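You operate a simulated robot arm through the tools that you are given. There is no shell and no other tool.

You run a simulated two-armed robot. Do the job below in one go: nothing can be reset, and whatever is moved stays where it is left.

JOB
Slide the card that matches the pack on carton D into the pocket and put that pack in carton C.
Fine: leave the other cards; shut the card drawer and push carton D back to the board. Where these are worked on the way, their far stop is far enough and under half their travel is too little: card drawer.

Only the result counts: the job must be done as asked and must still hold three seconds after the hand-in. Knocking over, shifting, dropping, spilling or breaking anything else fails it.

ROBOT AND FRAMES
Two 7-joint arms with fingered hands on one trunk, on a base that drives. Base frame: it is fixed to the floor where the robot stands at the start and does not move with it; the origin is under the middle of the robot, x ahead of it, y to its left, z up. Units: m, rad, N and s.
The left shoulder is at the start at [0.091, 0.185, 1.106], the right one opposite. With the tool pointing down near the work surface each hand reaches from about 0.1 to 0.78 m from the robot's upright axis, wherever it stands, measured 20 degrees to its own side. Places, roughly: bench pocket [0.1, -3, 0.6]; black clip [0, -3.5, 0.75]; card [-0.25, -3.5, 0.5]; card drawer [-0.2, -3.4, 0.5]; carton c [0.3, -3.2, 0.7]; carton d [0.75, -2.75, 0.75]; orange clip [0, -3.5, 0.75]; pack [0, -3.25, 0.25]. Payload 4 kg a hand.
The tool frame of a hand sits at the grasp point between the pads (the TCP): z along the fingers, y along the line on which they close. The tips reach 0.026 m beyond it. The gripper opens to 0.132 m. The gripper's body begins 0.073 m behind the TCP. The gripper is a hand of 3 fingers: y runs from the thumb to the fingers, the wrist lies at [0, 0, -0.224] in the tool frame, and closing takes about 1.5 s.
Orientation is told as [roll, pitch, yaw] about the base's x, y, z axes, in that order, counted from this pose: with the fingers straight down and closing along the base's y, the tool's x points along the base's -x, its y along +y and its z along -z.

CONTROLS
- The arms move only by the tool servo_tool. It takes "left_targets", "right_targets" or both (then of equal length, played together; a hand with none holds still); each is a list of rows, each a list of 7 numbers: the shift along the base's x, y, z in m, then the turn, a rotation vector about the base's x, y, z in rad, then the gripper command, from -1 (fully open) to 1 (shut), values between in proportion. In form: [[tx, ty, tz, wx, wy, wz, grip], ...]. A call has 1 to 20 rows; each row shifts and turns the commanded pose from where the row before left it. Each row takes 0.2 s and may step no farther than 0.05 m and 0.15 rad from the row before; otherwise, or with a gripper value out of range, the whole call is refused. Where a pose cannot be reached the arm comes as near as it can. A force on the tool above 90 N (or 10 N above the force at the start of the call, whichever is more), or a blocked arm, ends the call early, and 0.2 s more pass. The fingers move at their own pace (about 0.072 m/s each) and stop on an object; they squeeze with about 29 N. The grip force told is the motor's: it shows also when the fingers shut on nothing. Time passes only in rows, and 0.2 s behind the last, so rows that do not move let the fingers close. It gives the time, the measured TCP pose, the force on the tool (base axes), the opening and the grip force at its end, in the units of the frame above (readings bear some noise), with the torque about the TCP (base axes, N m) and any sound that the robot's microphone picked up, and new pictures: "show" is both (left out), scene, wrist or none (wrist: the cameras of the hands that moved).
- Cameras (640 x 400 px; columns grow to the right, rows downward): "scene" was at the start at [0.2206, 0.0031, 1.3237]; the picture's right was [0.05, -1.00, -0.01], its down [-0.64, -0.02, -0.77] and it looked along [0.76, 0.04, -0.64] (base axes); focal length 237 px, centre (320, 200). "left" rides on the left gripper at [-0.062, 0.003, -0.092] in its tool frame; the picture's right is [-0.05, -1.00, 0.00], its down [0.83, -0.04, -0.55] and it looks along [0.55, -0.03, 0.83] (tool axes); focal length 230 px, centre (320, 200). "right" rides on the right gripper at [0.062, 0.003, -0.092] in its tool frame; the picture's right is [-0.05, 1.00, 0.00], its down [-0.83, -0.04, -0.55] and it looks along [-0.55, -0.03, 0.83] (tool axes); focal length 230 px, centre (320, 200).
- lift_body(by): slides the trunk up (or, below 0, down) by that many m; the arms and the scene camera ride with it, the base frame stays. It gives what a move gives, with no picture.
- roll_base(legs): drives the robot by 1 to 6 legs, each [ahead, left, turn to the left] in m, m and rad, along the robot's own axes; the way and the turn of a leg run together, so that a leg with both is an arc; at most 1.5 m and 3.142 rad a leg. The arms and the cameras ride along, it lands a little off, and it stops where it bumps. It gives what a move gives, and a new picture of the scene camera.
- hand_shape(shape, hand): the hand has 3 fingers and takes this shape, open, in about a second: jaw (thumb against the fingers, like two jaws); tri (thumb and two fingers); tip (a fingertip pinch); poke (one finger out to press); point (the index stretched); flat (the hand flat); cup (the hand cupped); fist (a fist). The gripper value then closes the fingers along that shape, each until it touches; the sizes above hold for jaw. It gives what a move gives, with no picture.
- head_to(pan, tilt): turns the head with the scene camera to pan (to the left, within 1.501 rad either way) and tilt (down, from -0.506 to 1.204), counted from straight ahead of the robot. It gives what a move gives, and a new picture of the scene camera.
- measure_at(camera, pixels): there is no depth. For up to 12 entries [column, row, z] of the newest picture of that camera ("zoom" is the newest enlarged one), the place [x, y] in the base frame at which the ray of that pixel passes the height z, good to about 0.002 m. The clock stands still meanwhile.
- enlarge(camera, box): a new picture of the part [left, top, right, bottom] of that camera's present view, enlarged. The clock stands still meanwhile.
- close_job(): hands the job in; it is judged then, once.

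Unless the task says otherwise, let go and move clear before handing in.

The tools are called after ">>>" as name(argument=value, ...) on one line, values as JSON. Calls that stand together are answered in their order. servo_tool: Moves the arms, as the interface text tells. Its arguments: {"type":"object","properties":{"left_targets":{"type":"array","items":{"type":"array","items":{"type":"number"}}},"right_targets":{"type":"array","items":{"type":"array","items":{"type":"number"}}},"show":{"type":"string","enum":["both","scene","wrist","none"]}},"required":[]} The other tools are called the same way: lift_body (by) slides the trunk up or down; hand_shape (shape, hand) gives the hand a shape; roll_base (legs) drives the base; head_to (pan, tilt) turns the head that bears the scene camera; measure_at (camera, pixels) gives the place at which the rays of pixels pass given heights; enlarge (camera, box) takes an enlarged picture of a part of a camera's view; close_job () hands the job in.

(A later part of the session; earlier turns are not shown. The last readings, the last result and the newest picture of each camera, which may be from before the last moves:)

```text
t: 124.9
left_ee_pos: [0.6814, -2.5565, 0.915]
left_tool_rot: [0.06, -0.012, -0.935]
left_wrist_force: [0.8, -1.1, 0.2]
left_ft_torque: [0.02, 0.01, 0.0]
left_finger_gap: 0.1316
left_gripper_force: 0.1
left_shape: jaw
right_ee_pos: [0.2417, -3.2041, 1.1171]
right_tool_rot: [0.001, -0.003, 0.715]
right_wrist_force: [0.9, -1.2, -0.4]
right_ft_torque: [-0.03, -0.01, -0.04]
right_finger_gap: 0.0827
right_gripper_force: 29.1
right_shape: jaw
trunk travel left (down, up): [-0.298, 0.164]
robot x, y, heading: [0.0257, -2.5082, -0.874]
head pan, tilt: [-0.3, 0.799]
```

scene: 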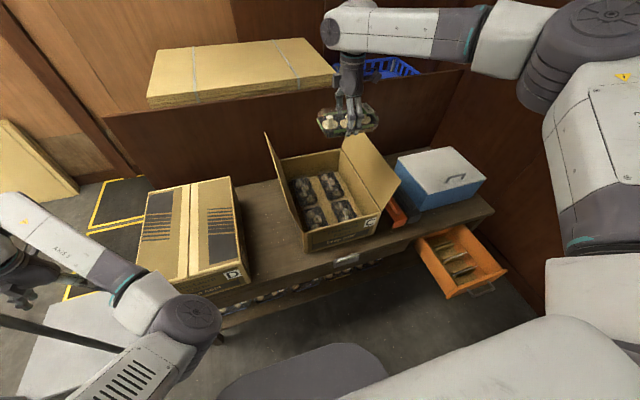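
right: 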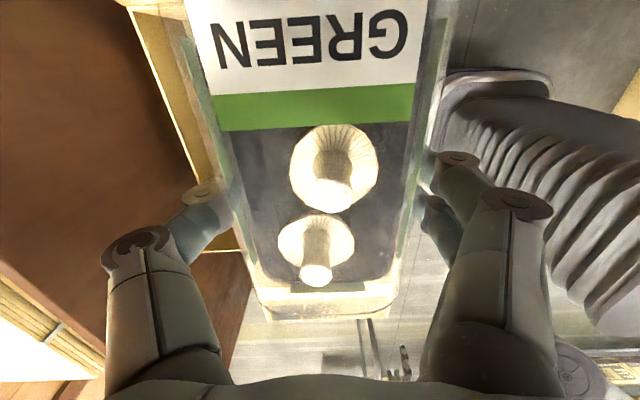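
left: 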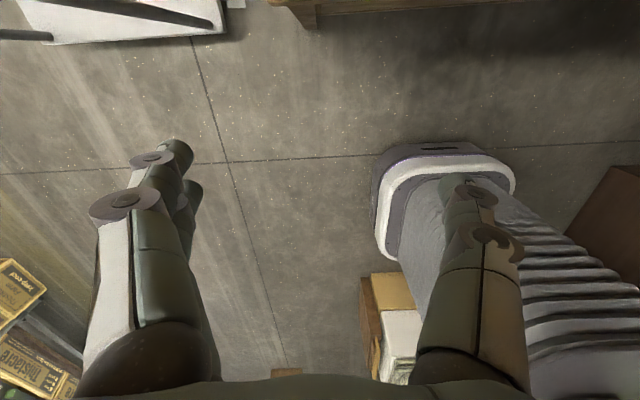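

The pack is parallel to the bench at V 2.589, W −1.902. I centre it over C (W −1.872, V 2.58) and lower to z 0.86.

>>> servo_tool(right_targets=[[0.0085, 0.0132, -0.01, 0, 0, 0, 0.3], [0.0084, 0.0131, -0.01, 0, 0, 0, 0.3], [0, 0, -0.04, 0, 0, 0, 0.3], [0, 0, -0.04, 0, 0, 0, 0.3], [0, 0, -0.04, 0, 0, 0, 0.3], [0, 0, -0.04, 0, 0, 0, 0.3], [0, 0, -0.04, 0, 0, 0, 0.3], [0, 0, -0.03, 0, 0, 0, 0.3], [0, 0, 0, 0, 0, 0, 0.3]], show="both")

>>> enlarge(camera="scene", box=[250, 80, 410, 260])

```text
t: 126.9
left_ee_pos: [0.6823, -2.5563, 0.9131]
left_tool_rot: [0.059, -0.012, -0.934]
left_wrist_force: [0.1, 0.1, 0.3]
left_ft_torque: [-0.01, 0.0, -0.01]
left_finger_gap: 0.132
left_gripper_force: 0.1
left_shape: jaw
right_ee_pos: [0.1954, -3.1511, 0.9013]
right_tool_rot: [-0.003, -0.001, 0.713]
right_wrist_force: [-0.2, 0.5, -0.9]
right_ft_torque: [-0.01, 0.0, -0.02]
right_finger_gap: 0.0828
right_gripper_force: 29.0
right_shape: jaw
right hand out of reach, approached as far as the arm can: row 4, 5, 6, 7, 8
trunk travel left (down, up): [-0.298, 0.164]
robot x, y, heading: [0.0277, -2.5097, -0.873]
head pan, tilt: [-0.3, 0.799]
```

scene: 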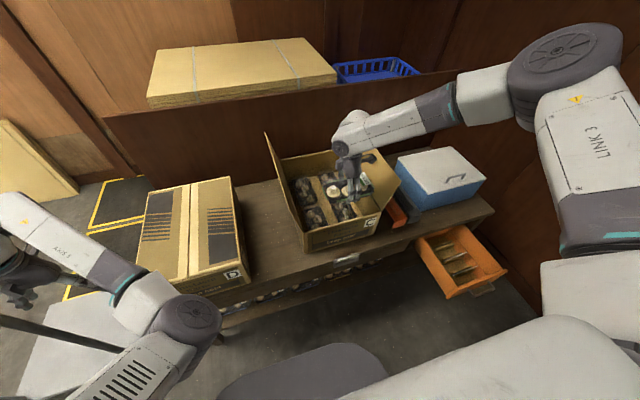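
right: 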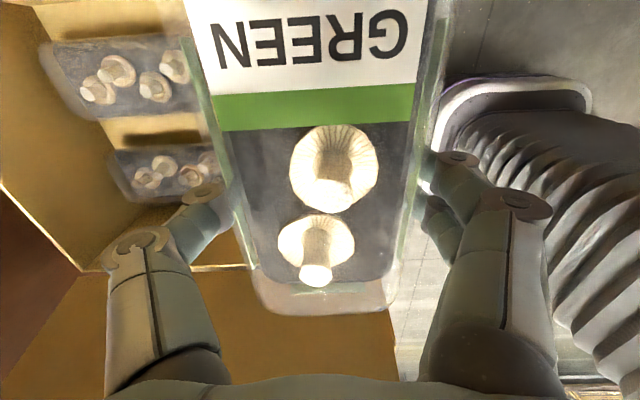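

```text
2.22 times, centred on (330, 170) of scene
```

zoom: 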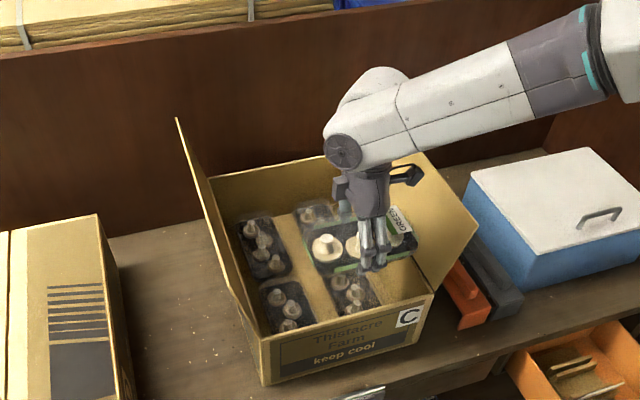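

The arm cannot follow at this trunk height (stuck at V 2.519, z 0.90). I lower the trunk by 0.05 m, then move the hand ahead and left over the packs.

>>> lift_body(by=-0.05)

>>> servo_tool(right_targets=[[0.0158, -0.0032, 0, 0, 0, 0, 0.3], [0.0158, -0.0032, 0, 0, 0, 0, 0.3], [0.0158, -0.0032, 0, 0, 0, 0, 0.3], [0.0158, -0.0032, 0, 0, 0, 0, 0.3], [0, 0, 0, 0, 0, 0, 0.3]], show="scene")

```text
t: 127.8
left_ee_pos: [0.6833, -2.553, 0.8646]
left_tool_rot: [0.067, -0.012, -0.931]
left_wrist_force: [0.4, 0.0, 0.3]
left_ft_torque: [0.01, 0.01, 0.01]
left_finger_gap: 0.1321
left_gripper_force: 0.1
left_shape: jaw
right_ee_pos: [0.1945, -3.1526, 0.8533]
right_tool_rot: [-0.003, -0.003, 0.713]
right_wrist_force: [0.0, 0.1, -0.4]
right_ft_torque: [0.03, 0.0, 0.0]
right_finger_gap: 0.0825
right_gripper_force: 28.7
right_shape: jaw
trunk travel left (down, up): [-0.248, 0.214]
robot x, y, heading: [0.026, -2.5117, -0.876]
head pan, tilt: [-0.3, 0.799]
```

```text
t: 129.0
left_ee_pos: [0.6843, -2.5535, 0.8655]
left_tool_rot: [0.064, -0.013, -0.931]
left_wrist_force: [0.2, 0.1, -0.5]
left_ft_torque: [-0.03, 0.02, -0.04]
left_finger_gap: 0.1318
left_gripper_force: 0.2
left_shape: jaw
right_ee_pos: [0.233, -3.1552, 0.8668]
right_tool_rot: [-0.003, -0.002, 0.715]
right_wrist_force: [-0.7, -0.3, -1.4]
right_ft_torque: [0.0, 0.0, 0.01]
right_finger_gap: 0.0827
right_gripper_force: 29.2
right_shape: jaw
right hand out of reach, approached as far as the arm can: row 2, 3, 4
trunk travel left (down, up): [-0.248, 0.214]
robot x, y, heading: [0.0267, -2.5062, -0.865]
head pan, tilt: [-0.3, 0.799]
```

scene: 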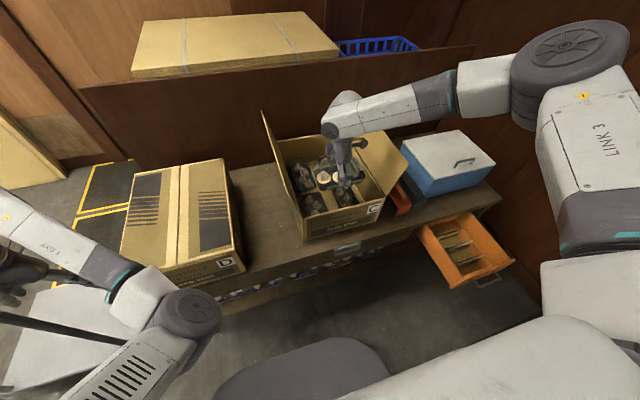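

The arm's reach at this wrist angle ends at V 2.547; also the left hand is near the trolley handle. I first draw the left hand back toward the robot.

>>> servo_tool(left_targets=[[-0.0244, 0.0285, 0, 0, 0, 0, -1], [-0.0244, 0.0285, 0, 0, 0, 0, -1], [-0.0244, 0.0285, 0, 0, 0, 0, -1], [-0.0244, 0.0285, 0, 0, 0, 0, -1], [0, 0, 0, 0, 0, 0, -1]], show="scene")

```text
t: 130.4
left_ee_pos: [0.6293, -2.4074, 0.8939]
left_tool_rot: [0.165, -0.043, -0.884]
left_wrist_force: [0.3, 0.2, -0.3]
left_ft_torque: [0.0, -0.03, -0.03]
left_finger_gap: 0.1321
left_gripper_force: 0.1
left_shape: jaw
left hand out of reach, approached as far as the arm can: row 4
right_ee_pos: [0.2331, -3.1549, 0.8666]
right_tool_rot: [-0.001, -0.002, 0.714]
right_wrist_force: [-0.5, 0.2, -1.1]
right_ft_torque: [-0.02, 0.01, 0.01]
right_finger_gap: 0.0826
right_gripper_force: 29.2
right_shape: jaw
trunk travel left (down, up): [-0.248, 0.214]
robot x, y, heading: [0.026, -2.511, -0.87]
head pan, tilt: [-0.3, 0.799]
stopped in row 5 (left hand): the arm was blocked; the commanded pose is now the measured one
```

scene: 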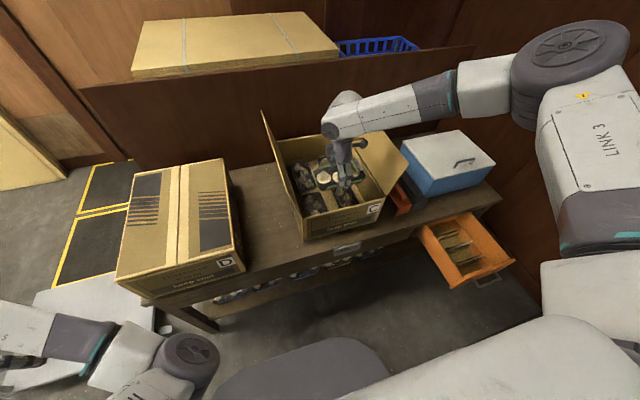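

I check how far the base front (dark shape at (320,345)) is from the bench before driving a little closer.

>>> measure_at(camera="scene", pixels=[[318, 340, 0.2], [318, 340, 0.4], [318, 340, 0.6], [318, 340, 0.0], [360, 345, 0.3], [255, 365, 0.3]])

```text
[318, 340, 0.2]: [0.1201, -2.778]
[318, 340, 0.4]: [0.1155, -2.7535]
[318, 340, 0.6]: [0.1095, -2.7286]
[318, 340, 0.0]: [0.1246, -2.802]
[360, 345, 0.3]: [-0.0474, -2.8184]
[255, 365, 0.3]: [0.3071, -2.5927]
```

The base front is at V ≈ 2.18, so there is over 0.2 m to the bench. I drive 0.05 m ahead to bring the pack over the packs in C.

>>> roll_base(legs=[[0.05, 0, 0]])

>>> enlarge(camera="scene", box=[250, 80, 420, 250])

```text
t: 131.3
left_ee_pos: [0.6588, -2.4453, 0.8961]
left_tool_rot: [0.167, -0.044, -0.885]
left_wrist_force: [-0.1, 0.0, 0.9]
left_ft_torque: [0.01, 0.02, -0.02]
left_finger_gap: 0.1317
left_gripper_force: 0.0
left_shape: jaw
right_ee_pos: [0.2639, -3.1918, 0.8672]
right_tool_rot: [-0.002, -0.001, 0.714]
right_wrist_force: [1.0, 1.2, -0.2]
right_ft_torque: [-0.01, -0.02, -0.01]
right_finger_gap: 0.0823
right_gripper_force: 28.9
right_shape: jaw
trunk travel left (down, up): [-0.248, 0.214]
robot x, y, heading: [0.0552, -2.5477, -0.874]
head pan, tilt: [-0.3, 0.799]
```

scene: 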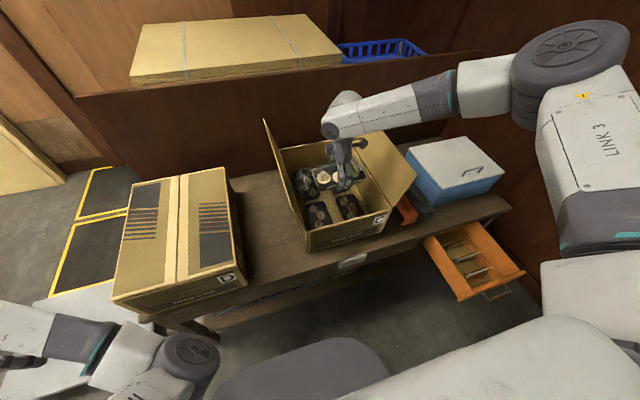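

```text
2.35 times, centred on (335, 165) of scene
```

zoom: 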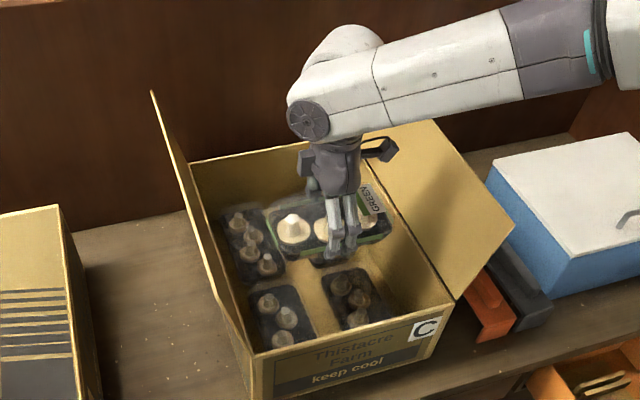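

The pack is centred over C (V 2.594, W −1.878). I lower with the trunk by 0.10 m to z ≈ 0.767.

>>> lift_body(by=-0.1)

>>> servo_tool(right_targets=[[0, 0, 0, 0, 0, 0, 0.3]], show="both")

>>> enlarge(camera="scene", box=[250, 80, 420, 250])

```text
t: 132.6
left_ee_pos: [0.6595, -2.4453, 0.7944]
left_tool_rot: [0.164, -0.046, -0.884]
left_wrist_force: [0.5, 0.3, -0.5]
left_ft_torque: [-0.04, -0.02, 0.05]
left_finger_gap: 0.132
left_gripper_force: 0.1
left_shape: jaw
right_ee_pos: [0.2654, -3.1917, 0.7676]
right_tool_rot: [-0.004, -0.001, 0.714]
right_wrist_force: [-0.3, -0.1, 0.0]
right_ft_torque: [-0.03, -0.04, -0.03]
right_finger_gap: 0.0826
right_gripper_force: 29.4
right_shape: jaw
trunk travel left (down, up): [-0.148, 0.314]
robot x, y, heading: [0.0562, -2.5427, -0.873]
head pan, tilt: [-0.3, 0.799]
```

```text
t: 133.0
left_ee_pos: [0.6598, -2.4455, 0.7948]
left_tool_rot: [0.167, -0.042, -0.886]
left_wrist_force: [0.0, 0.0, 0.5]
left_ft_torque: [-0.01, 0.0, -0.02]
left_finger_gap: 0.132
left_gripper_force: 0.1
left_shape: jaw
right_ee_pos: [0.2647, -3.1932, 0.767]
right_tool_rot: [-0.003, -0.001, 0.713]
right_wrist_force: [-0.5, 0.6, -1.3]
right_ft_torque: [-0.01, 0.02, -0.01]
right_finger_gap: 0.0825
right_gripper_force: 29.0
right_shape: jaw
trunk travel left (down, up): [-0.148, 0.314]
robot x, y, heading: [0.0551, -2.5484, -0.874]
head pan, tilt: [-0.3, 0.799]
```

scene: 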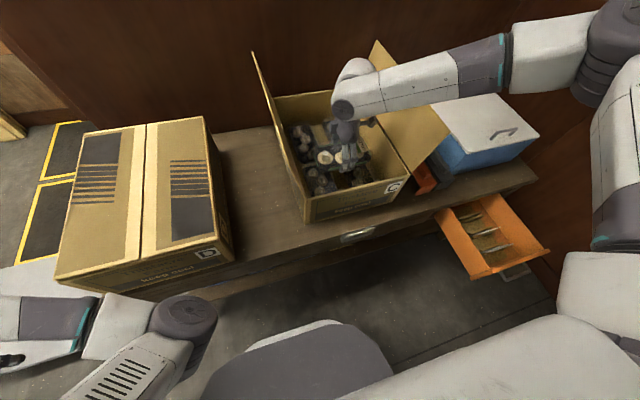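
right: 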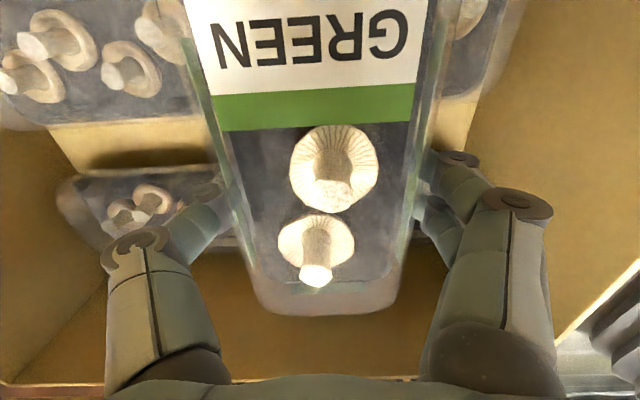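

```text
2.35 times, centred on (335, 165) of scene
```

zoom: 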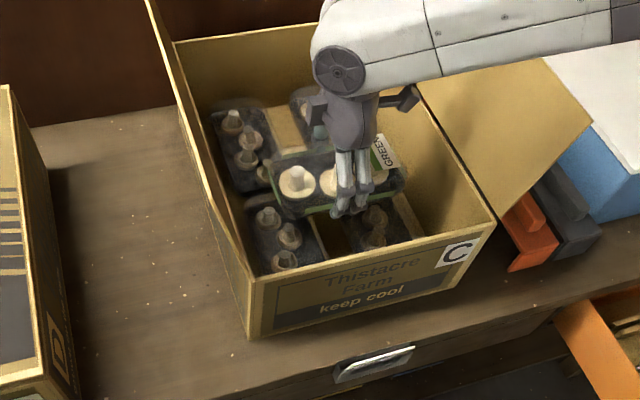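

The pack is inside C above the other packs. I lower in small steps, watching the force for contact.

>>> servo_tool(right_targets=[[0, 0, -0.005, 0, 0, 0, 0.3], [0, 0, -0.005, 0, 0, 0, 0.3], [0, 0, -0.005, 0, 0, 0, 0.3], [0, 0, 0, 0, 0, 0, 0.3]], show="none")

>>> servo_tool(right_targets=[[0, 0, -0.004, 0, 0, 0, 0.3], [0, 0, -0.004, 0, 0, 0, 0.3], [0, 0, 0, 0, 0, 0, 0.3]], show="both")

```text
t: 134.0
left_ee_pos: [0.66, -2.4445, 0.7945]
left_tool_rot: [0.166, -0.044, -0.885]
left_wrist_force: [0.3, 0.2, 0.7]
left_ft_torque: [0.03, -0.03, 0.0]
left_finger_gap: 0.1319
left_gripper_force: 0.0
left_shape: jaw
right_ee_pos: [0.2653, -3.1925, 0.7507]
right_tool_rot: [-0.001, -0.002, 0.716]
right_wrist_force: [0.2, 0.7, 0.4]
right_ft_torque: [0.0, 0.02, 0.0]
right_finger_gap: 0.0827
right_gripper_force: 28.8
right_shape: jaw
trunk travel left (down, up): [-0.148, 0.314]
robot x, y, heading: [0.0589, -2.5467, -0.871]
head pan, tilt: [-0.3, 0.799]
```

```text
t: 134.8
left_ee_pos: [0.6599, -2.4452, 0.7948]
left_tool_rot: [0.166, -0.043, -0.885]
left_wrist_force: [-0.8, 0.5, -0.4]
left_ft_torque: [0.01, -0.05, 0.01]
left_finger_gap: 0.1321
left_gripper_force: 0.1
left_shape: jaw
right_ee_pos: [0.2654, -3.1921, 0.744]
right_tool_rot: [-0.002, -0.001, 0.715]
right_wrist_force: [0.0, -0.1, 0.3]
right_ft_torque: [0.03, -0.02, 0.0]
right_finger_gap: 0.0826
right_gripper_force: 29.4
right_shape: jaw
trunk travel left (down, up): [-0.148, 0.314]
robot x, y, heading: [0.0566, -2.5447, -0.868]
head pan, tilt: [-0.3, 0.799]
```

scene: 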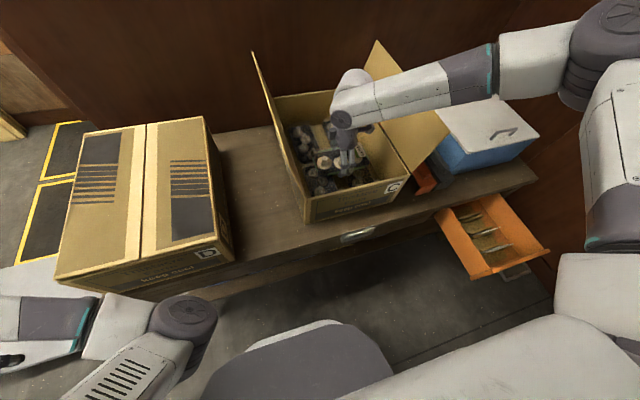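
right: 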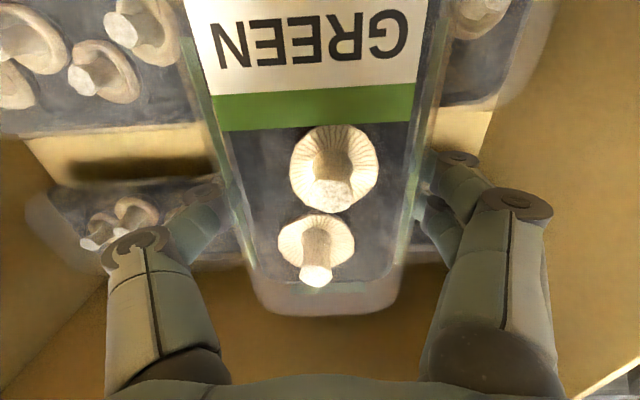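

Force is still near zero. I continue lowering a few millimetres at a time.

>>> servo_tool(right_targets=[[0, 0, -0.004, 0, 0, 0, 0.3], [0, 0, -0.004, 0, 0, 0, 0.3], [0, 0, 0, 0, 0, 0, 0.3]], show="none")

>>> servo_tool(right_targets=[[0, 0, -0.004, 0, 0, 0, 0.3], [0, 0, 0, 0, 0, 0, 0.3]], show="both")

>>> enlarge(camera="scene", box=[250, 80, 420, 230])

```text
t: 135.6
left_ee_pos: [0.6585, -2.4445, 0.7937]
left_tool_rot: [0.166, -0.044, -0.884]
left_wrist_force: [-0.5, -0.3, -0.6]
left_ft_torque: [-0.02, 0.0, 0.02]
left_finger_gap: 0.1321
left_gripper_force: 0.1
left_shape: jaw
right_ee_pos: [0.2659, -3.193, 0.7369]
right_tool_rot: [-0.006, -0.001, 0.714]
right_wrist_force: [-1.1, 0.5, 6.6]
right_ft_torque: [-0.03, -0.02, -0.02]
right_finger_gap: 0.0827
right_gripper_force: 29.1
right_shape: jaw
trunk travel left (down, up): [-0.148, 0.314]
robot x, y, heading: [0.057, -2.5462, -0.871]
head pan, tilt: [-0.3, 0.799]
```

```text
t: 136.2
left_ee_pos: [0.659, -2.4451, 0.7941]
left_tool_rot: [0.165, -0.045, -0.885]
left_wrist_force: [-0.6, -0.2, 0.3]
left_ft_torque: [0.0, 0.04, 0.0]
left_finger_gap: 0.132
left_gripper_force: 0.1
left_shape: jaw
right_ee_pos: [0.2666, -3.1935, 0.7359]
right_tool_rot: [-0.009, -0.002, 0.715]
right_wrist_force: [-1.8, -4.0, 21.2]
right_ft_torque: [-0.16, -0.13, 0.0]
right_finger_gap: 0.0823
right_gripper_force: 29.5
right_shape: jaw
trunk travel left (down, up): [-0.148, 0.314]
robot x, y, heading: [0.0567, -2.545, -0.871]
head pan, tilt: [-0.3, 0.799]
```

scene: 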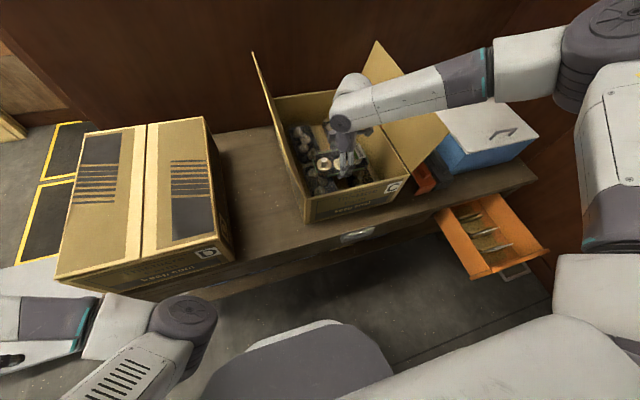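
right: 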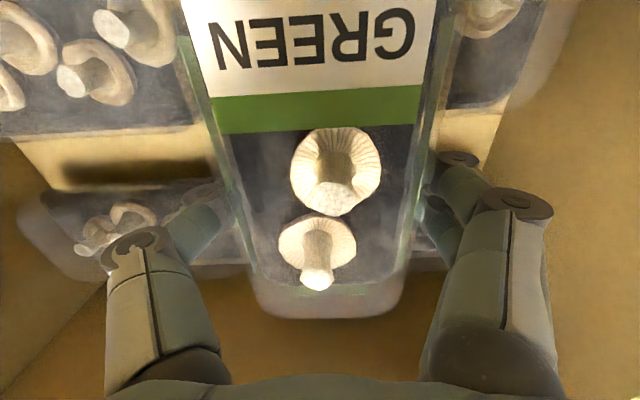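

```text
2.67 times, centred on (335, 155) of scene
```

zoom: 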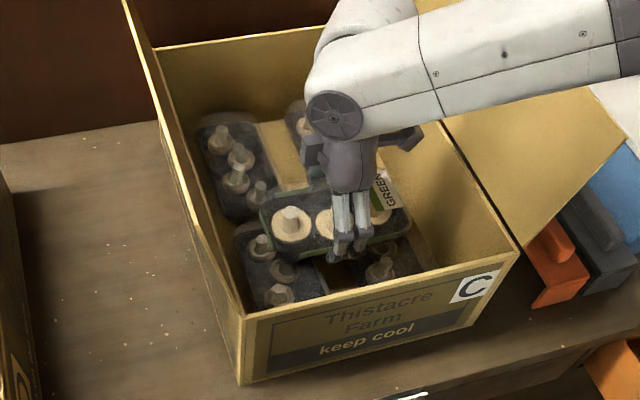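

The pack rests on the others (21 N contact). I ease up 3 mm and open the fingers gently.

>>> servo_tool(right_targets=[[0, 0, 0.002, 0, 0, 0, 0.3], [0, 0, 0.001, 0, 0, 0, 0.2], [0, 0, 0, 0, 0, 0, -0.2], [0, 0, 0, 0, 0, 0, -0.35], [0, 0, 0, 0, 0, 0, -0.5], [0, 0, 0, 0, 0, 0, -0.6], [0, 0, 0, 0, 0, 0, -0.6]], show="both")

>>> enlarge(camera="scene", box=[250, 80, 420, 230])

```text
t: 137.8
left_ee_pos: [0.6598, -2.4456, 0.7948]
left_tool_rot: [0.165, -0.041, -0.885]
left_wrist_force: [-0.4, 0.0, -0.2]
left_ft_torque: [0.01, 0.0, 0.02]
left_finger_gap: 0.1322
left_gripper_force: 0.0
left_shape: jaw
right_ee_pos: [0.2648, -3.1923, 0.7338]
right_tool_rot: [-0.004, -0.001, 0.715]
right_wrist_force: [-0.1, 1.1, -0.4]
right_ft_torque: [0.03, 0.02, 0.03]
right_finger_gap: 0.1055
right_gripper_force: 0.0
right_shape: jaw
trunk travel left (down, up): [-0.148, 0.314]
robot x, y, heading: [0.0614, -2.5458, -0.871]
head pan, tilt: [-0.3, 0.799]
```

scene: 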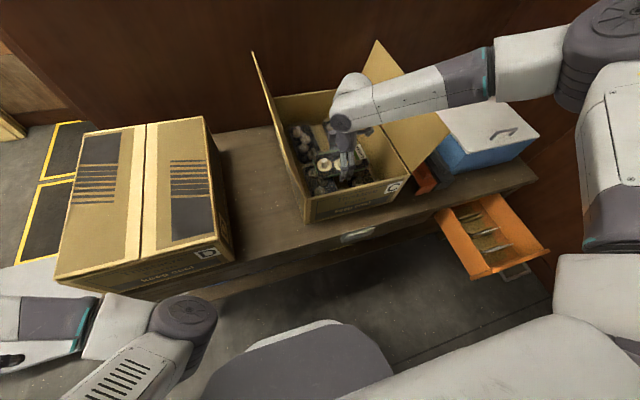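
right: 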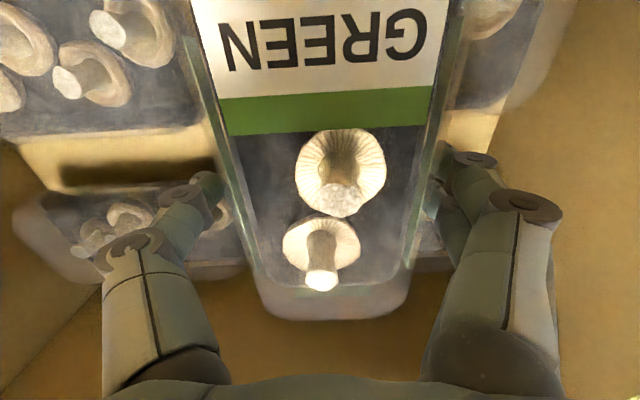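

```text
2.67 times, centred on (335, 155) of scene
```

zoom: 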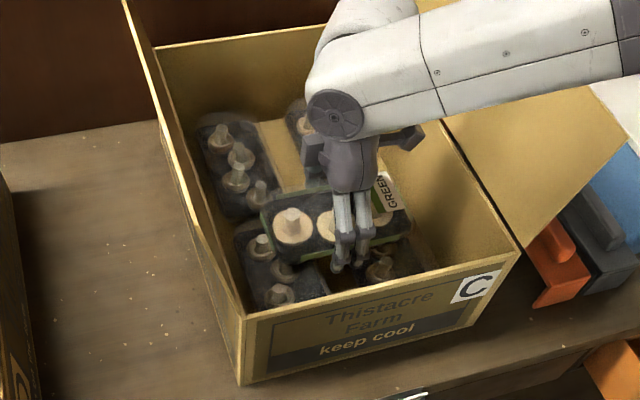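

The pack is released and rests on the others. I open slightly more and raise the hand straight up.

>>> servo_tool(right_targets=[[0, 0, 0, 0, 0, 0, -0.85], [0, 0, 0.005, 0, 0, 0, -0.85], [0, 0, 0.015, 0, 0, 0, -0.85], [0, 0, 0.03, 0, 0, 0, -0.85], [0, 0, 0.03, 0, 0, 0, -0.85], [0, 0, 0.03, 0, 0, 0, -0.85], [0, 0, 0, 0, 0, 0, -0.85]], show="both")

>>> enlarge(camera="scene", box=[250, 80, 420, 230])

```text
t: 139.4
left_ee_pos: [0.6603, -2.4459, 0.7932]
left_tool_rot: [0.165, -0.041, -0.886]
left_wrist_force: [-0.5, -0.2, -0.3]
left_ft_torque: [-0.02, -0.03, 0.02]
left_finger_gap: 0.1318
left_gripper_force: 0.1
left_shape: jaw
right_ee_pos: [0.2665, -3.1934, 0.844]
right_tool_rot: [-0.002, 0.0, 0.714]
right_wrist_force: [0.3, -0.9, 0.1]
right_ft_torque: [0.03, -0.01, 0.02]
right_finger_gap: 0.1218
right_gripper_force: 0.0
right_shape: jaw
trunk travel left (down, up): [-0.148, 0.314]
robot x, y, heading: [0.0569, -2.5475, -0.877]
head pan, tilt: [-0.3, 0.799]
```

scene: 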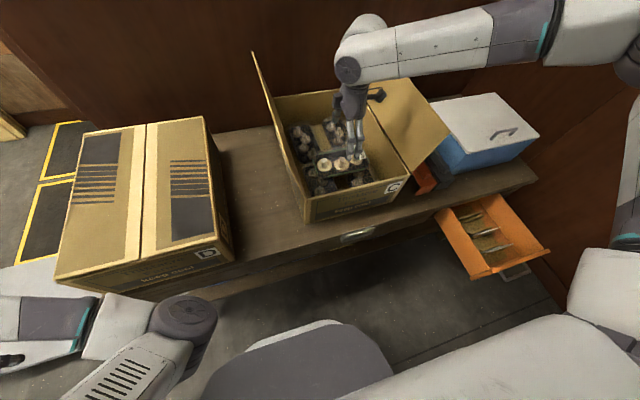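
right: 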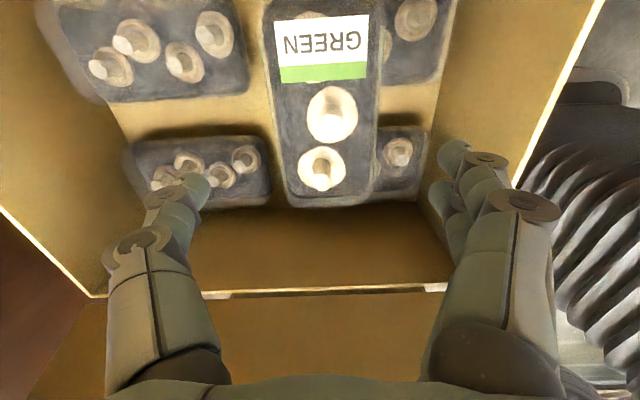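

```text
2.67 times, centred on (335, 155) of scene
```

zoom: 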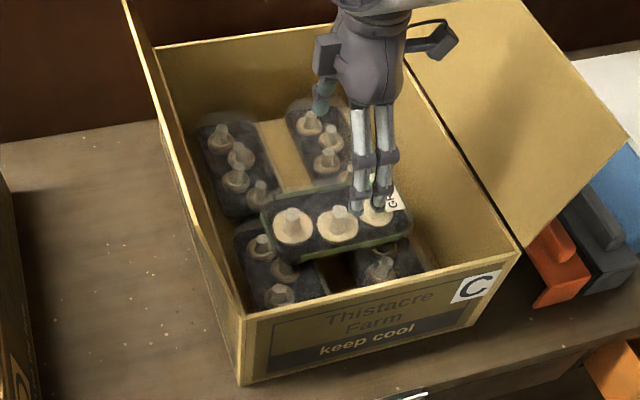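

The pack lies steadily across the packs in carton C. I raise the hand clear, and measure the board line behind carton D.

>>> servo_tool(right_targets=[[0, 0, 0.04, 0, 0, 0, -0.85], [0, 0, 0.04, 0, 0, 0, -0.85], [-0.01, 0.012, 0.04, 0, 0, 0, -0.85], [-0.02, 0.023, 0.02, 0, 0, 0, -0.85], [-0.026, 0.03, 0, 0, 0, 0, -0.85], [-0.026, 0.03, 0, 0, 0, 0, -0.85], [0, 0, 0, 0, 0, 0, -0.85]], show="scene")

>>> head_to(pan=0.2, tilt=0.7)

```text
t: 141.0
left_ee_pos: [0.6591, -2.4469, 0.7933]
left_tool_rot: [0.165, -0.043, -0.884]
left_wrist_force: [0.3, -0.5, -0.7]
left_ft_torque: [0.01, 0.04, 0.01]
left_finger_gap: 0.1319
left_gripper_force: 0.1
left_shape: jaw
right_ee_pos: [0.1847, -3.0979, 0.9834]
right_tool_rot: [-0.002, -0.001, 0.713]
right_wrist_force: [0.2, 0.0, 0.1]
right_ft_torque: [0.02, 0.02, 0.01]
right_finger_gap: 0.1221
right_gripper_force: 0.1
right_shape: jaw
trunk travel left (down, up): [-0.148, 0.314]
robot x, y, heading: [0.0581, -2.5448, -0.874]
head pan, tilt: [-0.3, 0.799]
```

scene: 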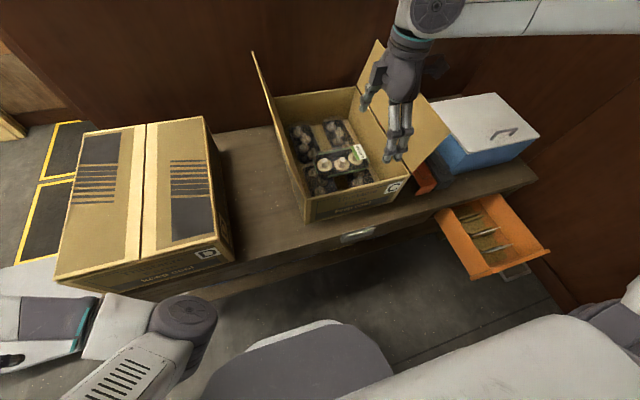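

```text
t: 142.0
left_ee_pos: [0.6589, -2.4454, 0.7948]
left_tool_rot: [0.166, -0.042, -0.883]
left_wrist_force: [0.1, -0.9, -0.1]
left_ft_torque: [0.01, 0.01, 0.0]
left_finger_gap: 0.1322
left_gripper_force: 0.0
left_shape: jaw
right_ee_pos: [0.1841, -3.0978, 0.9842]
right_tool_rot: [0.0, -0.002, 0.714]
right_wrist_force: [-0.1, -0.6, 1.3]
right_ft_torque: [-0.02, 0.01, 0.0]
right_finger_gap: 0.1216
right_gripper_force: 0.1
right_shape: jaw
trunk travel left (down, up): [-0.148, 0.314]
robot x, y, heading: [0.0545, -2.5473, -0.874]
head pan, tilt: [0.201, 0.7]
```

scene: 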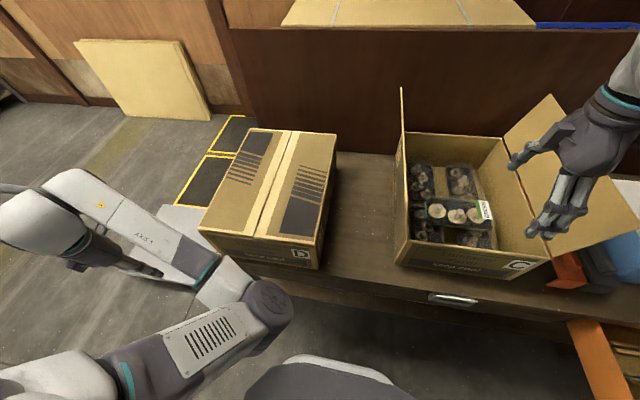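

>>> measure_at(camera="scene", pixels=[[350, 152, 0.645], [390, 155, 0.645], [199, 230, 0.795], [318, 247, 0.795], [250, 128, 0.795], [337, 133, 0.795], [318, 268, 0.645], [210, 246, 0.645], [325, 262, 0.645]])

>>> enlarge(camera="scene", box=[180, 100, 400, 290])

```text
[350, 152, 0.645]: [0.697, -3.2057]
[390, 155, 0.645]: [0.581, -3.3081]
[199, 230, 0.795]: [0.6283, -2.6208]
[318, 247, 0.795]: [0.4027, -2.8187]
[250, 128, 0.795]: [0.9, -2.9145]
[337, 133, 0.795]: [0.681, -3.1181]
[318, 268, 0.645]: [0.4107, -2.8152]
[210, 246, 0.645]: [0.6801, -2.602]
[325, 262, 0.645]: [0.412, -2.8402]
```

```text
2.11 times, centred on (290, 195) of scene
```

zoom: 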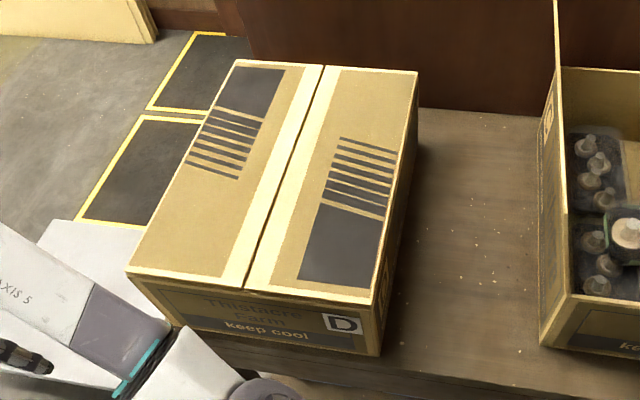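

D spans V 2.40–2.80 and the board is at V 2.888, so D must go back about 0.085 m. I raise the right hand high, then turn the base left again to push D with the right hand.

>>> servo_tool(right_targets=[[-0.016, 0.019, 0.04, 0, 0, 0, -0.85], [-0.016, 0.019, 0.04, 0, 0, 0, -0.5], [-0.016, 0.019, 0.03, 0, 0, 0, 0], [0, 0, 0, 0, 0, 0, 0.5]], show="none")

>>> lift_body(by=0.06)

```text
t: 143.0
left_ee_pos: [0.6592, -2.4459, 0.7931]
left_tool_rot: [0.166, -0.041, -0.886]
left_wrist_force: [0.2, 0.1, -0.1]
left_ft_torque: [0.01, 0.01, 0.02]
left_finger_gap: 0.1317
left_gripper_force: 0.0
left_shape: jaw
right_ee_pos: [0.1358, -3.0413, 1.0938]
right_tool_rot: [-0.002, -0.003, 0.715]
right_wrist_force: [-0.1, -0.7, -0.4]
right_ft_torque: [0.01, -0.01, 0.0]
right_finger_gap: 0.0339
right_gripper_force: 0.0
right_shape: jaw
trunk travel left (down, up): [-0.148, 0.314]
robot x, y, heading: [0.0571, -2.5462, -0.875]
head pan, tilt: [0.201, 0.7]
```

```text
t: 144.0
left_ee_pos: [0.6668, -2.4332, 0.8622]
left_tool_rot: [0.194, -0.041, -0.871]
left_wrist_force: [-0.7, 0.5, 1.0]
left_ft_torque: [0.01, 0.01, 0.0]
left_finger_gap: 0.1322
left_gripper_force: 0.1
left_shape: jaw
right_ee_pos: [0.1352, -3.0406, 1.1542]
right_tool_rot: [-0.001, -0.001, 0.713]
right_wrist_force: [0.1, -1.0, -0.4]
right_ft_torque: [0.0, 0.05, 0.03]
right_finger_gap: 0.0332
right_gripper_force: 0.0
right_shape: jaw
trunk travel left (down, up): [-0.208, 0.254]
robot x, y, heading: [0.0584, -2.5475, -0.874]
head pan, tilt: [0.201, 0.7]
```

>>> roll_base(legs=[[-0.08, 0, 0], [0, 0, 0.767]])

>>> head_to(pan=-0.5, tilt=0.7)

```text
t: 147.0
left_ee_pos: [0.373, -1.9865, 0.8614]
left_tool_rot: [0.193, -0.045, -0.113]
left_wrist_force: [0.2, -0.6, 0.4]
left_ft_torque: [0.02, 0.0, 0.0]
left_finger_gap: 0.1319
left_gripper_force: 0.0
left_shape: jaw
right_ee_pos: [0.403, -2.7907, 1.1551]
right_tool_rot: [0.0, -0.002, 1.468]
right_wrist_force: [0.0, 1.1, -0.2]
right_ft_torque: [0.0, 0.01, 0.03]
right_finger_gap: 0.0336
right_gripper_force: 0.0
right_shape: jaw
trunk travel left (down, up): [-0.208, 0.254]
robot x, y, heading: [0.0063, -2.4852, -0.114]
head pan, tilt: [0.201, 0.7]
```

scene: 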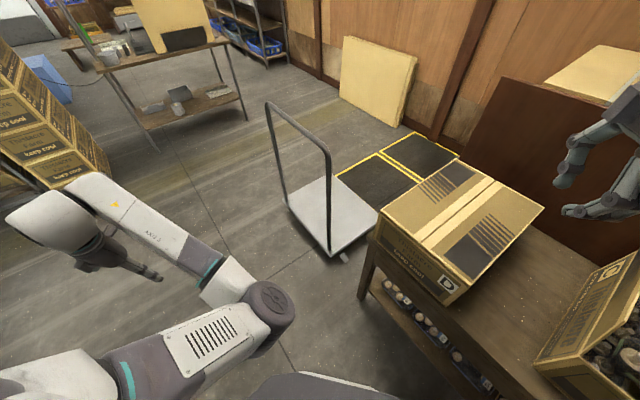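

```text
t: 148.1
left_ee_pos: [0.3723, -1.9832, 0.8623]
left_tool_rot: [0.195, -0.046, -0.11]
left_wrist_force: [0.1, 0.2, 0.6]
left_ft_torque: [0.0, 0.0, 0.0]
left_finger_gap: 0.1319
left_gripper_force: 0.1
left_shape: jaw
right_ee_pos: [0.4021, -2.791, 1.1541]
right_tool_rot: [-0.001, -0.002, 1.468]
right_wrist_force: [0.5, -0.5, 0.7]
right_ft_torque: [-0.01, -0.01, 0.01]
right_finger_gap: 0.0333
right_gripper_force: 0.0
right_shape: jaw
trunk travel left (down, up): [-0.208, 0.254]
robot x, y, heading: [0.0013, -2.4836, -0.117]
head pan, tilt: [-0.499, 0.7]
```

scene: 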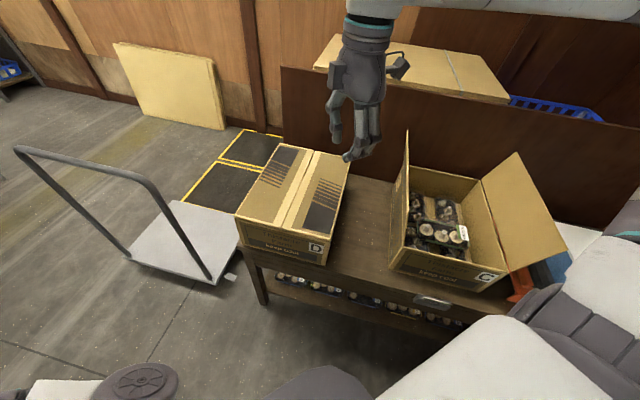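

From here D's front centre is reachable. I turn the right hand (closed) so its finger side faces D, moving before D's front at safe height.

>>> servo_tool(right_targets=[[0.0033, 0.0069, 0, 0, 0, -0.1455, 0.6], [0.0033, 0.0069, 0, 0, 0, -0.1455, 0.8], [0.0033, 0.0069, 0, 0, 0, -0.1455, 1], [0.0033, 0.0069, 0, 0, 0, -0.1455, 1], [0.0033, 0.0069, 0, 0, 0, -0.1455, 1], [0.0033, 0.0069, 0, 0, 0, -0.1455, 1], [0.0033, 0.0069, 0, 0, 0, -0.1455, 1], [0.0033, 0.0069, 0, 0, 0, -0.1455, 1], [0.0033, 0.0069, 0, 0, 0, -0.1455, 1], [0.0033, 0.0069, 0, 0, 0, -0.1455, 1], [0.0033, 0.0069, 0, 0, 0, -0.1455, 1], [0.0033, 0.0069, 0, 0, 0, -0.1455, 1], [0.0033, 0.0069, 0, 0, 0, -0.1455, 1], [0.0033, 0.0069, 0, 0, 0, -0.1455, 1], [0.0033, 0.0069, 0, 0, 0, -0.1455, 1], [0.0033, 0.0069, 0, 0, 0, -0.1455, 1], [0, 0, 0, 0, 0, 0, 1]], show="scene")

```text
t: 151.7
left_ee_pos: [0.3718, -1.983, 0.8633]
left_tool_rot: [0.195, -0.044, -0.111]
left_wrist_force: [-0.4, 0.2, -0.3]
left_ft_torque: [-0.01, 0.0, -0.03]
left_finger_gap: 0.132
left_gripper_force: 0.0
left_shape: jaw
right_ee_pos: [0.4556, -2.6807, 1.1548]
right_tool_rot: [-0.002, -0.002, -0.86]
right_wrist_force: [0.4, 0.0, 0.0]
right_ft_torque: [-0.03, 0.01, -0.01]
right_finger_gap: 0.0001
right_gripper_force: 29.1
right_shape: jaw
trunk travel left (down, up): [-0.208, 0.254]
robot x, y, heading: [0.0082, -2.4848, -0.113]
head pan, tilt: [-0.499, 0.7]
```

scene: 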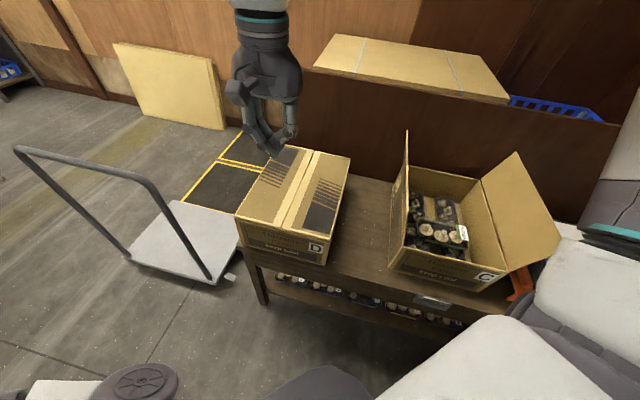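

The closed hand is before D at V ≈ 2.33, high. I lower it step by step.

>>> servo_tool(right_targets=[[0, 0, -0.045, 0, 0, 0, 1], [0, 0, -0.045, 0, 0, 0, 1], [0, 0, -0.045, 0, 0, 0, 1], [0, 0, -0.045, 0, 0, 0, 1], [0, 0, -0.045, 0, 0, 0, 1], [0, 0, -0.045, 0, 0, 0, 1], [0, 0, -0.045, 0, 0, 0, 1], [0, 0, -0.045, 0, 0, 0, 1], [0, 0, -0.045, 0, 0, 0, 1], [0, 0, 0, 0, 0, 0, 1]], show="both")

>>> enlarge(camera="scene", box=[210, 130, 370, 280])

```text
t: 153.9
left_ee_pos: [0.3723, -1.983, 0.8623]
left_tool_rot: [0.196, -0.046, -0.111]
left_wrist_force: [-1.1, 0.3, -1.2]
left_ft_torque: [0.02, 0.01, 0.0]
left_finger_gap: 0.1321
left_gripper_force: 0.0
left_shape: jaw
right_ee_pos: [0.4522, -2.6859, 0.7562]
right_tool_rot: [-0.002, -0.003, -0.859]
right_wrist_force: [0.4, 0.5, -0.2]
right_ft_torque: [0.01, 0.02, -0.02]
right_finger_gap: 0.0
right_gripper_force: 29.1
right_shape: jaw
right hand out of reach, approached as far as the arm can: row 9
trunk travel left (down, up): [-0.208, 0.254]
robot x, y, heading: [0.0047, -2.4847, -0.113]
head pan, tilt: [-0.499, 0.7]
```

scene: 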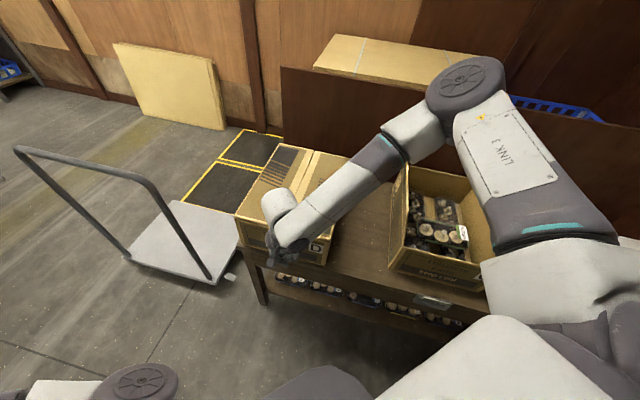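
right: 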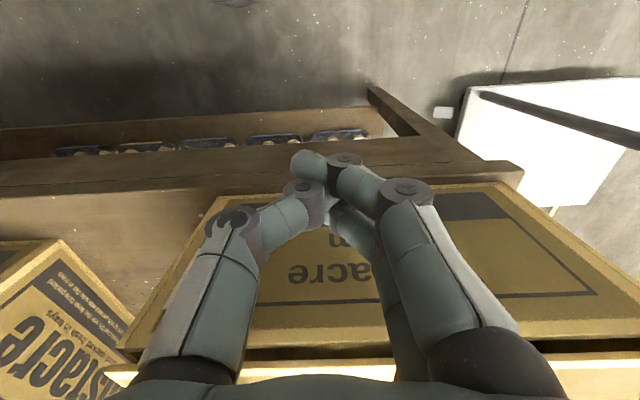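

```text
2.67 times, centred on (290, 205) of scene
```

zoom: 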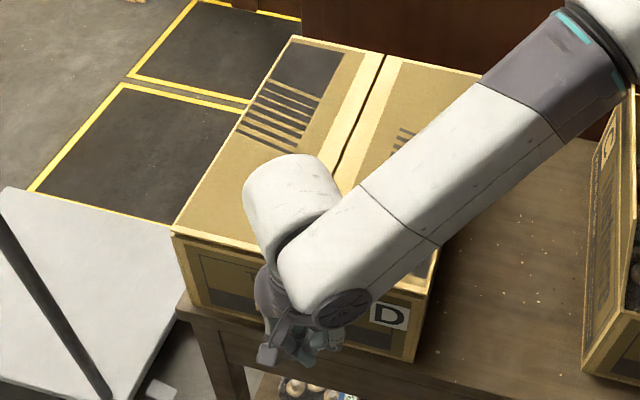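

The closed fingers hang before D's front (V 2.333, z 0.756). I advance toward D in small steps.

>>> servo_tool(right_targets=[[0.0065, -0.0076, 0, 0, 0, 0, 1], [0.0065, -0.0076, 0, 0, 0, 0, 1], [0.0065, -0.0076, 0, 0, 0, 0, 1], [0.0065, -0.0076, 0, 0, 0, 0, 1], [0, 0, 0, 0, 0, 0, 1]], show="both")

```text
t: 155.1
left_ee_pos: [0.3717, -1.9842, 0.8638]
left_tool_rot: [0.195, -0.047, -0.111]
left_wrist_force: [0.0, -0.9, -0.2]
left_ft_torque: [-0.02, -0.02, 0.0]
left_finger_gap: 0.1321
left_gripper_force: 0.0
left_shape: jaw
right_ee_pos: [0.478, -2.7183, 0.7537]
right_tool_rot: [-0.004, -0.002, -0.859]
right_wrist_force: [0.1, -0.6, 0.3]
right_ft_torque: [-0.04, -0.02, -0.01]
right_finger_gap: 0.0001
right_gripper_force: 29.0
right_shape: jaw
trunk travel left (down, up): [-0.208, 0.254]
robot x, y, heading: [0.0068, -2.4846, -0.119]
head pan, tilt: [-0.499, 0.7]
```

scene: 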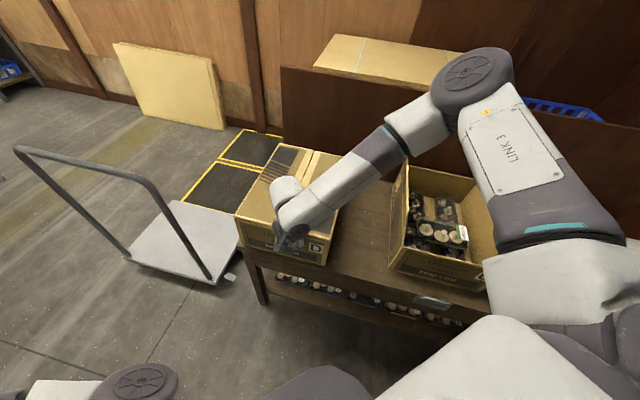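
right: 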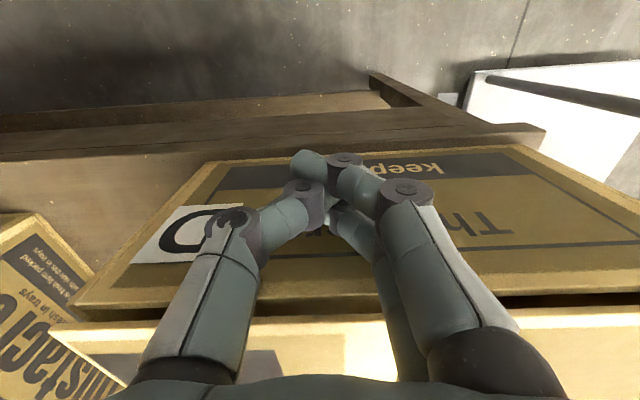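

>>> servo_tool(right_targets=[[0.0065, -0.0076, 0, 0, 0, 0, 1], [0.0065, -0.0076, 0, 0, 0, 0, 1], [0.0065, -0.0076, 0, 0, 0, 0, 1], [0, 0, 0, 0, 0, 0, 1]], show="both")

```text
t: 156.1
left_ee_pos: [0.3731, -1.9831, 0.8629]
left_tool_rot: [0.194, -0.046, -0.111]
left_wrist_force: [0.6, -0.5, -0.7]
left_ft_torque: [0.01, 0.03, -0.01]
left_finger_gap: 0.132
left_gripper_force: 0.2
left_shape: jaw
right_ee_pos: [0.4971, -2.7401, 0.7559]
right_tool_rot: [-0.004, -0.001, -0.858]
right_wrist_force: [-1.9, 2.3, -1.2]
right_ft_torque: [-0.1, -0.02, 0.08]
right_finger_gap: 0.0002
right_gripper_force: 28.5
right_shape: jaw
trunk travel left (down, up): [-0.208, 0.254]
robot x, y, heading: [0.007, -2.4856, -0.116]
head pan, tilt: [-0.499, 0.7]
```

scene: 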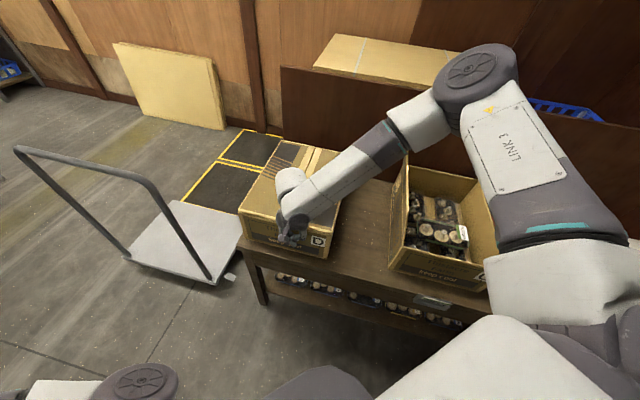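
right: 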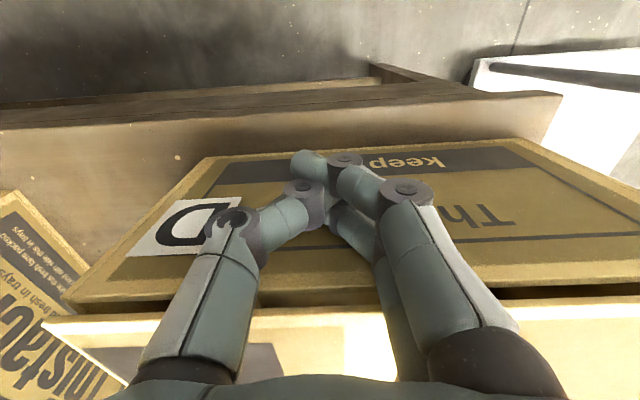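

D has begun to slide with about 3 N. I push on 0.05 m.

>>> servo_tool(right_targets=[[0.0065, -0.0076, 0, 0, 0, 0, 1], [0.0065, -0.0076, 0, 0, 0, 0, 1], [0.0065, -0.0076, 0, 0, 0, 0, 1], [0.0065, -0.0076, 0, 0, 0, 0, 1], [0.0033, -0.0038, 0, 0, 0, 0, 1], [0, 0, 0, 0, 0, 0, 1]], show="both")

>>> enlarge(camera="scene", box=[200, 110, 400, 270])

```text
t: 157.5
left_ee_pos: [0.3722, -1.9834, 0.8623]
left_tool_rot: [0.195, -0.045, -0.11]
left_wrist_force: [0.7, -0.8, 1.1]
left_ft_torque: [0.0, 0.02, 0.02]
left_finger_gap: 0.1321
left_gripper_force: 0.2
left_shape: jaw
right_ee_pos: [0.5273, -2.7747, 0.7564]
right_tool_rot: [-0.003, -0.003, -0.859]
right_wrist_force: [-3.1, 3.2, -0.1]
right_ft_torque: [-0.1, -0.13, 0.13]
right_finger_gap: 0.0003
right_gripper_force: 28.7
right_shape: jaw
trunk travel left (down, up): [-0.208, 0.254]
robot x, y, heading: [0.0096, -2.4866, -0.117]
head pan, tilt: [-0.499, 0.7]
```

scene: 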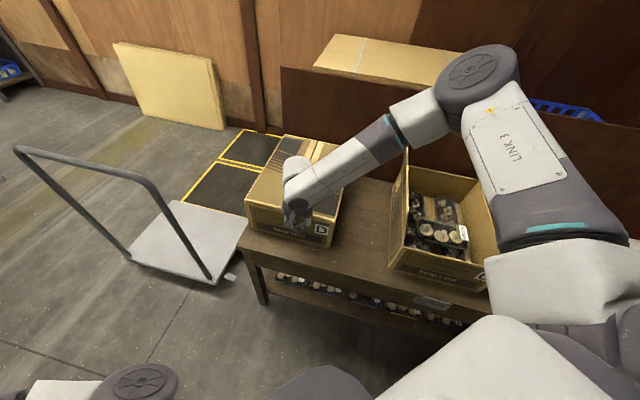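
right: 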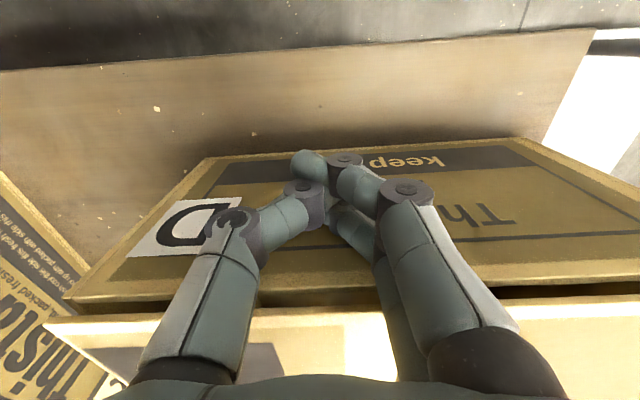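

```text
2.50 times, centred on (300, 190) of scene
```

zoom: 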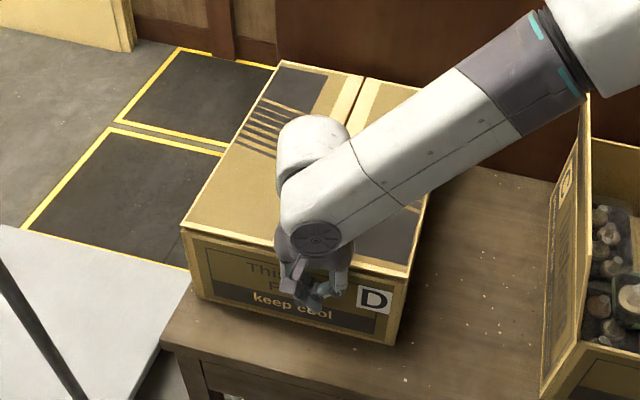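

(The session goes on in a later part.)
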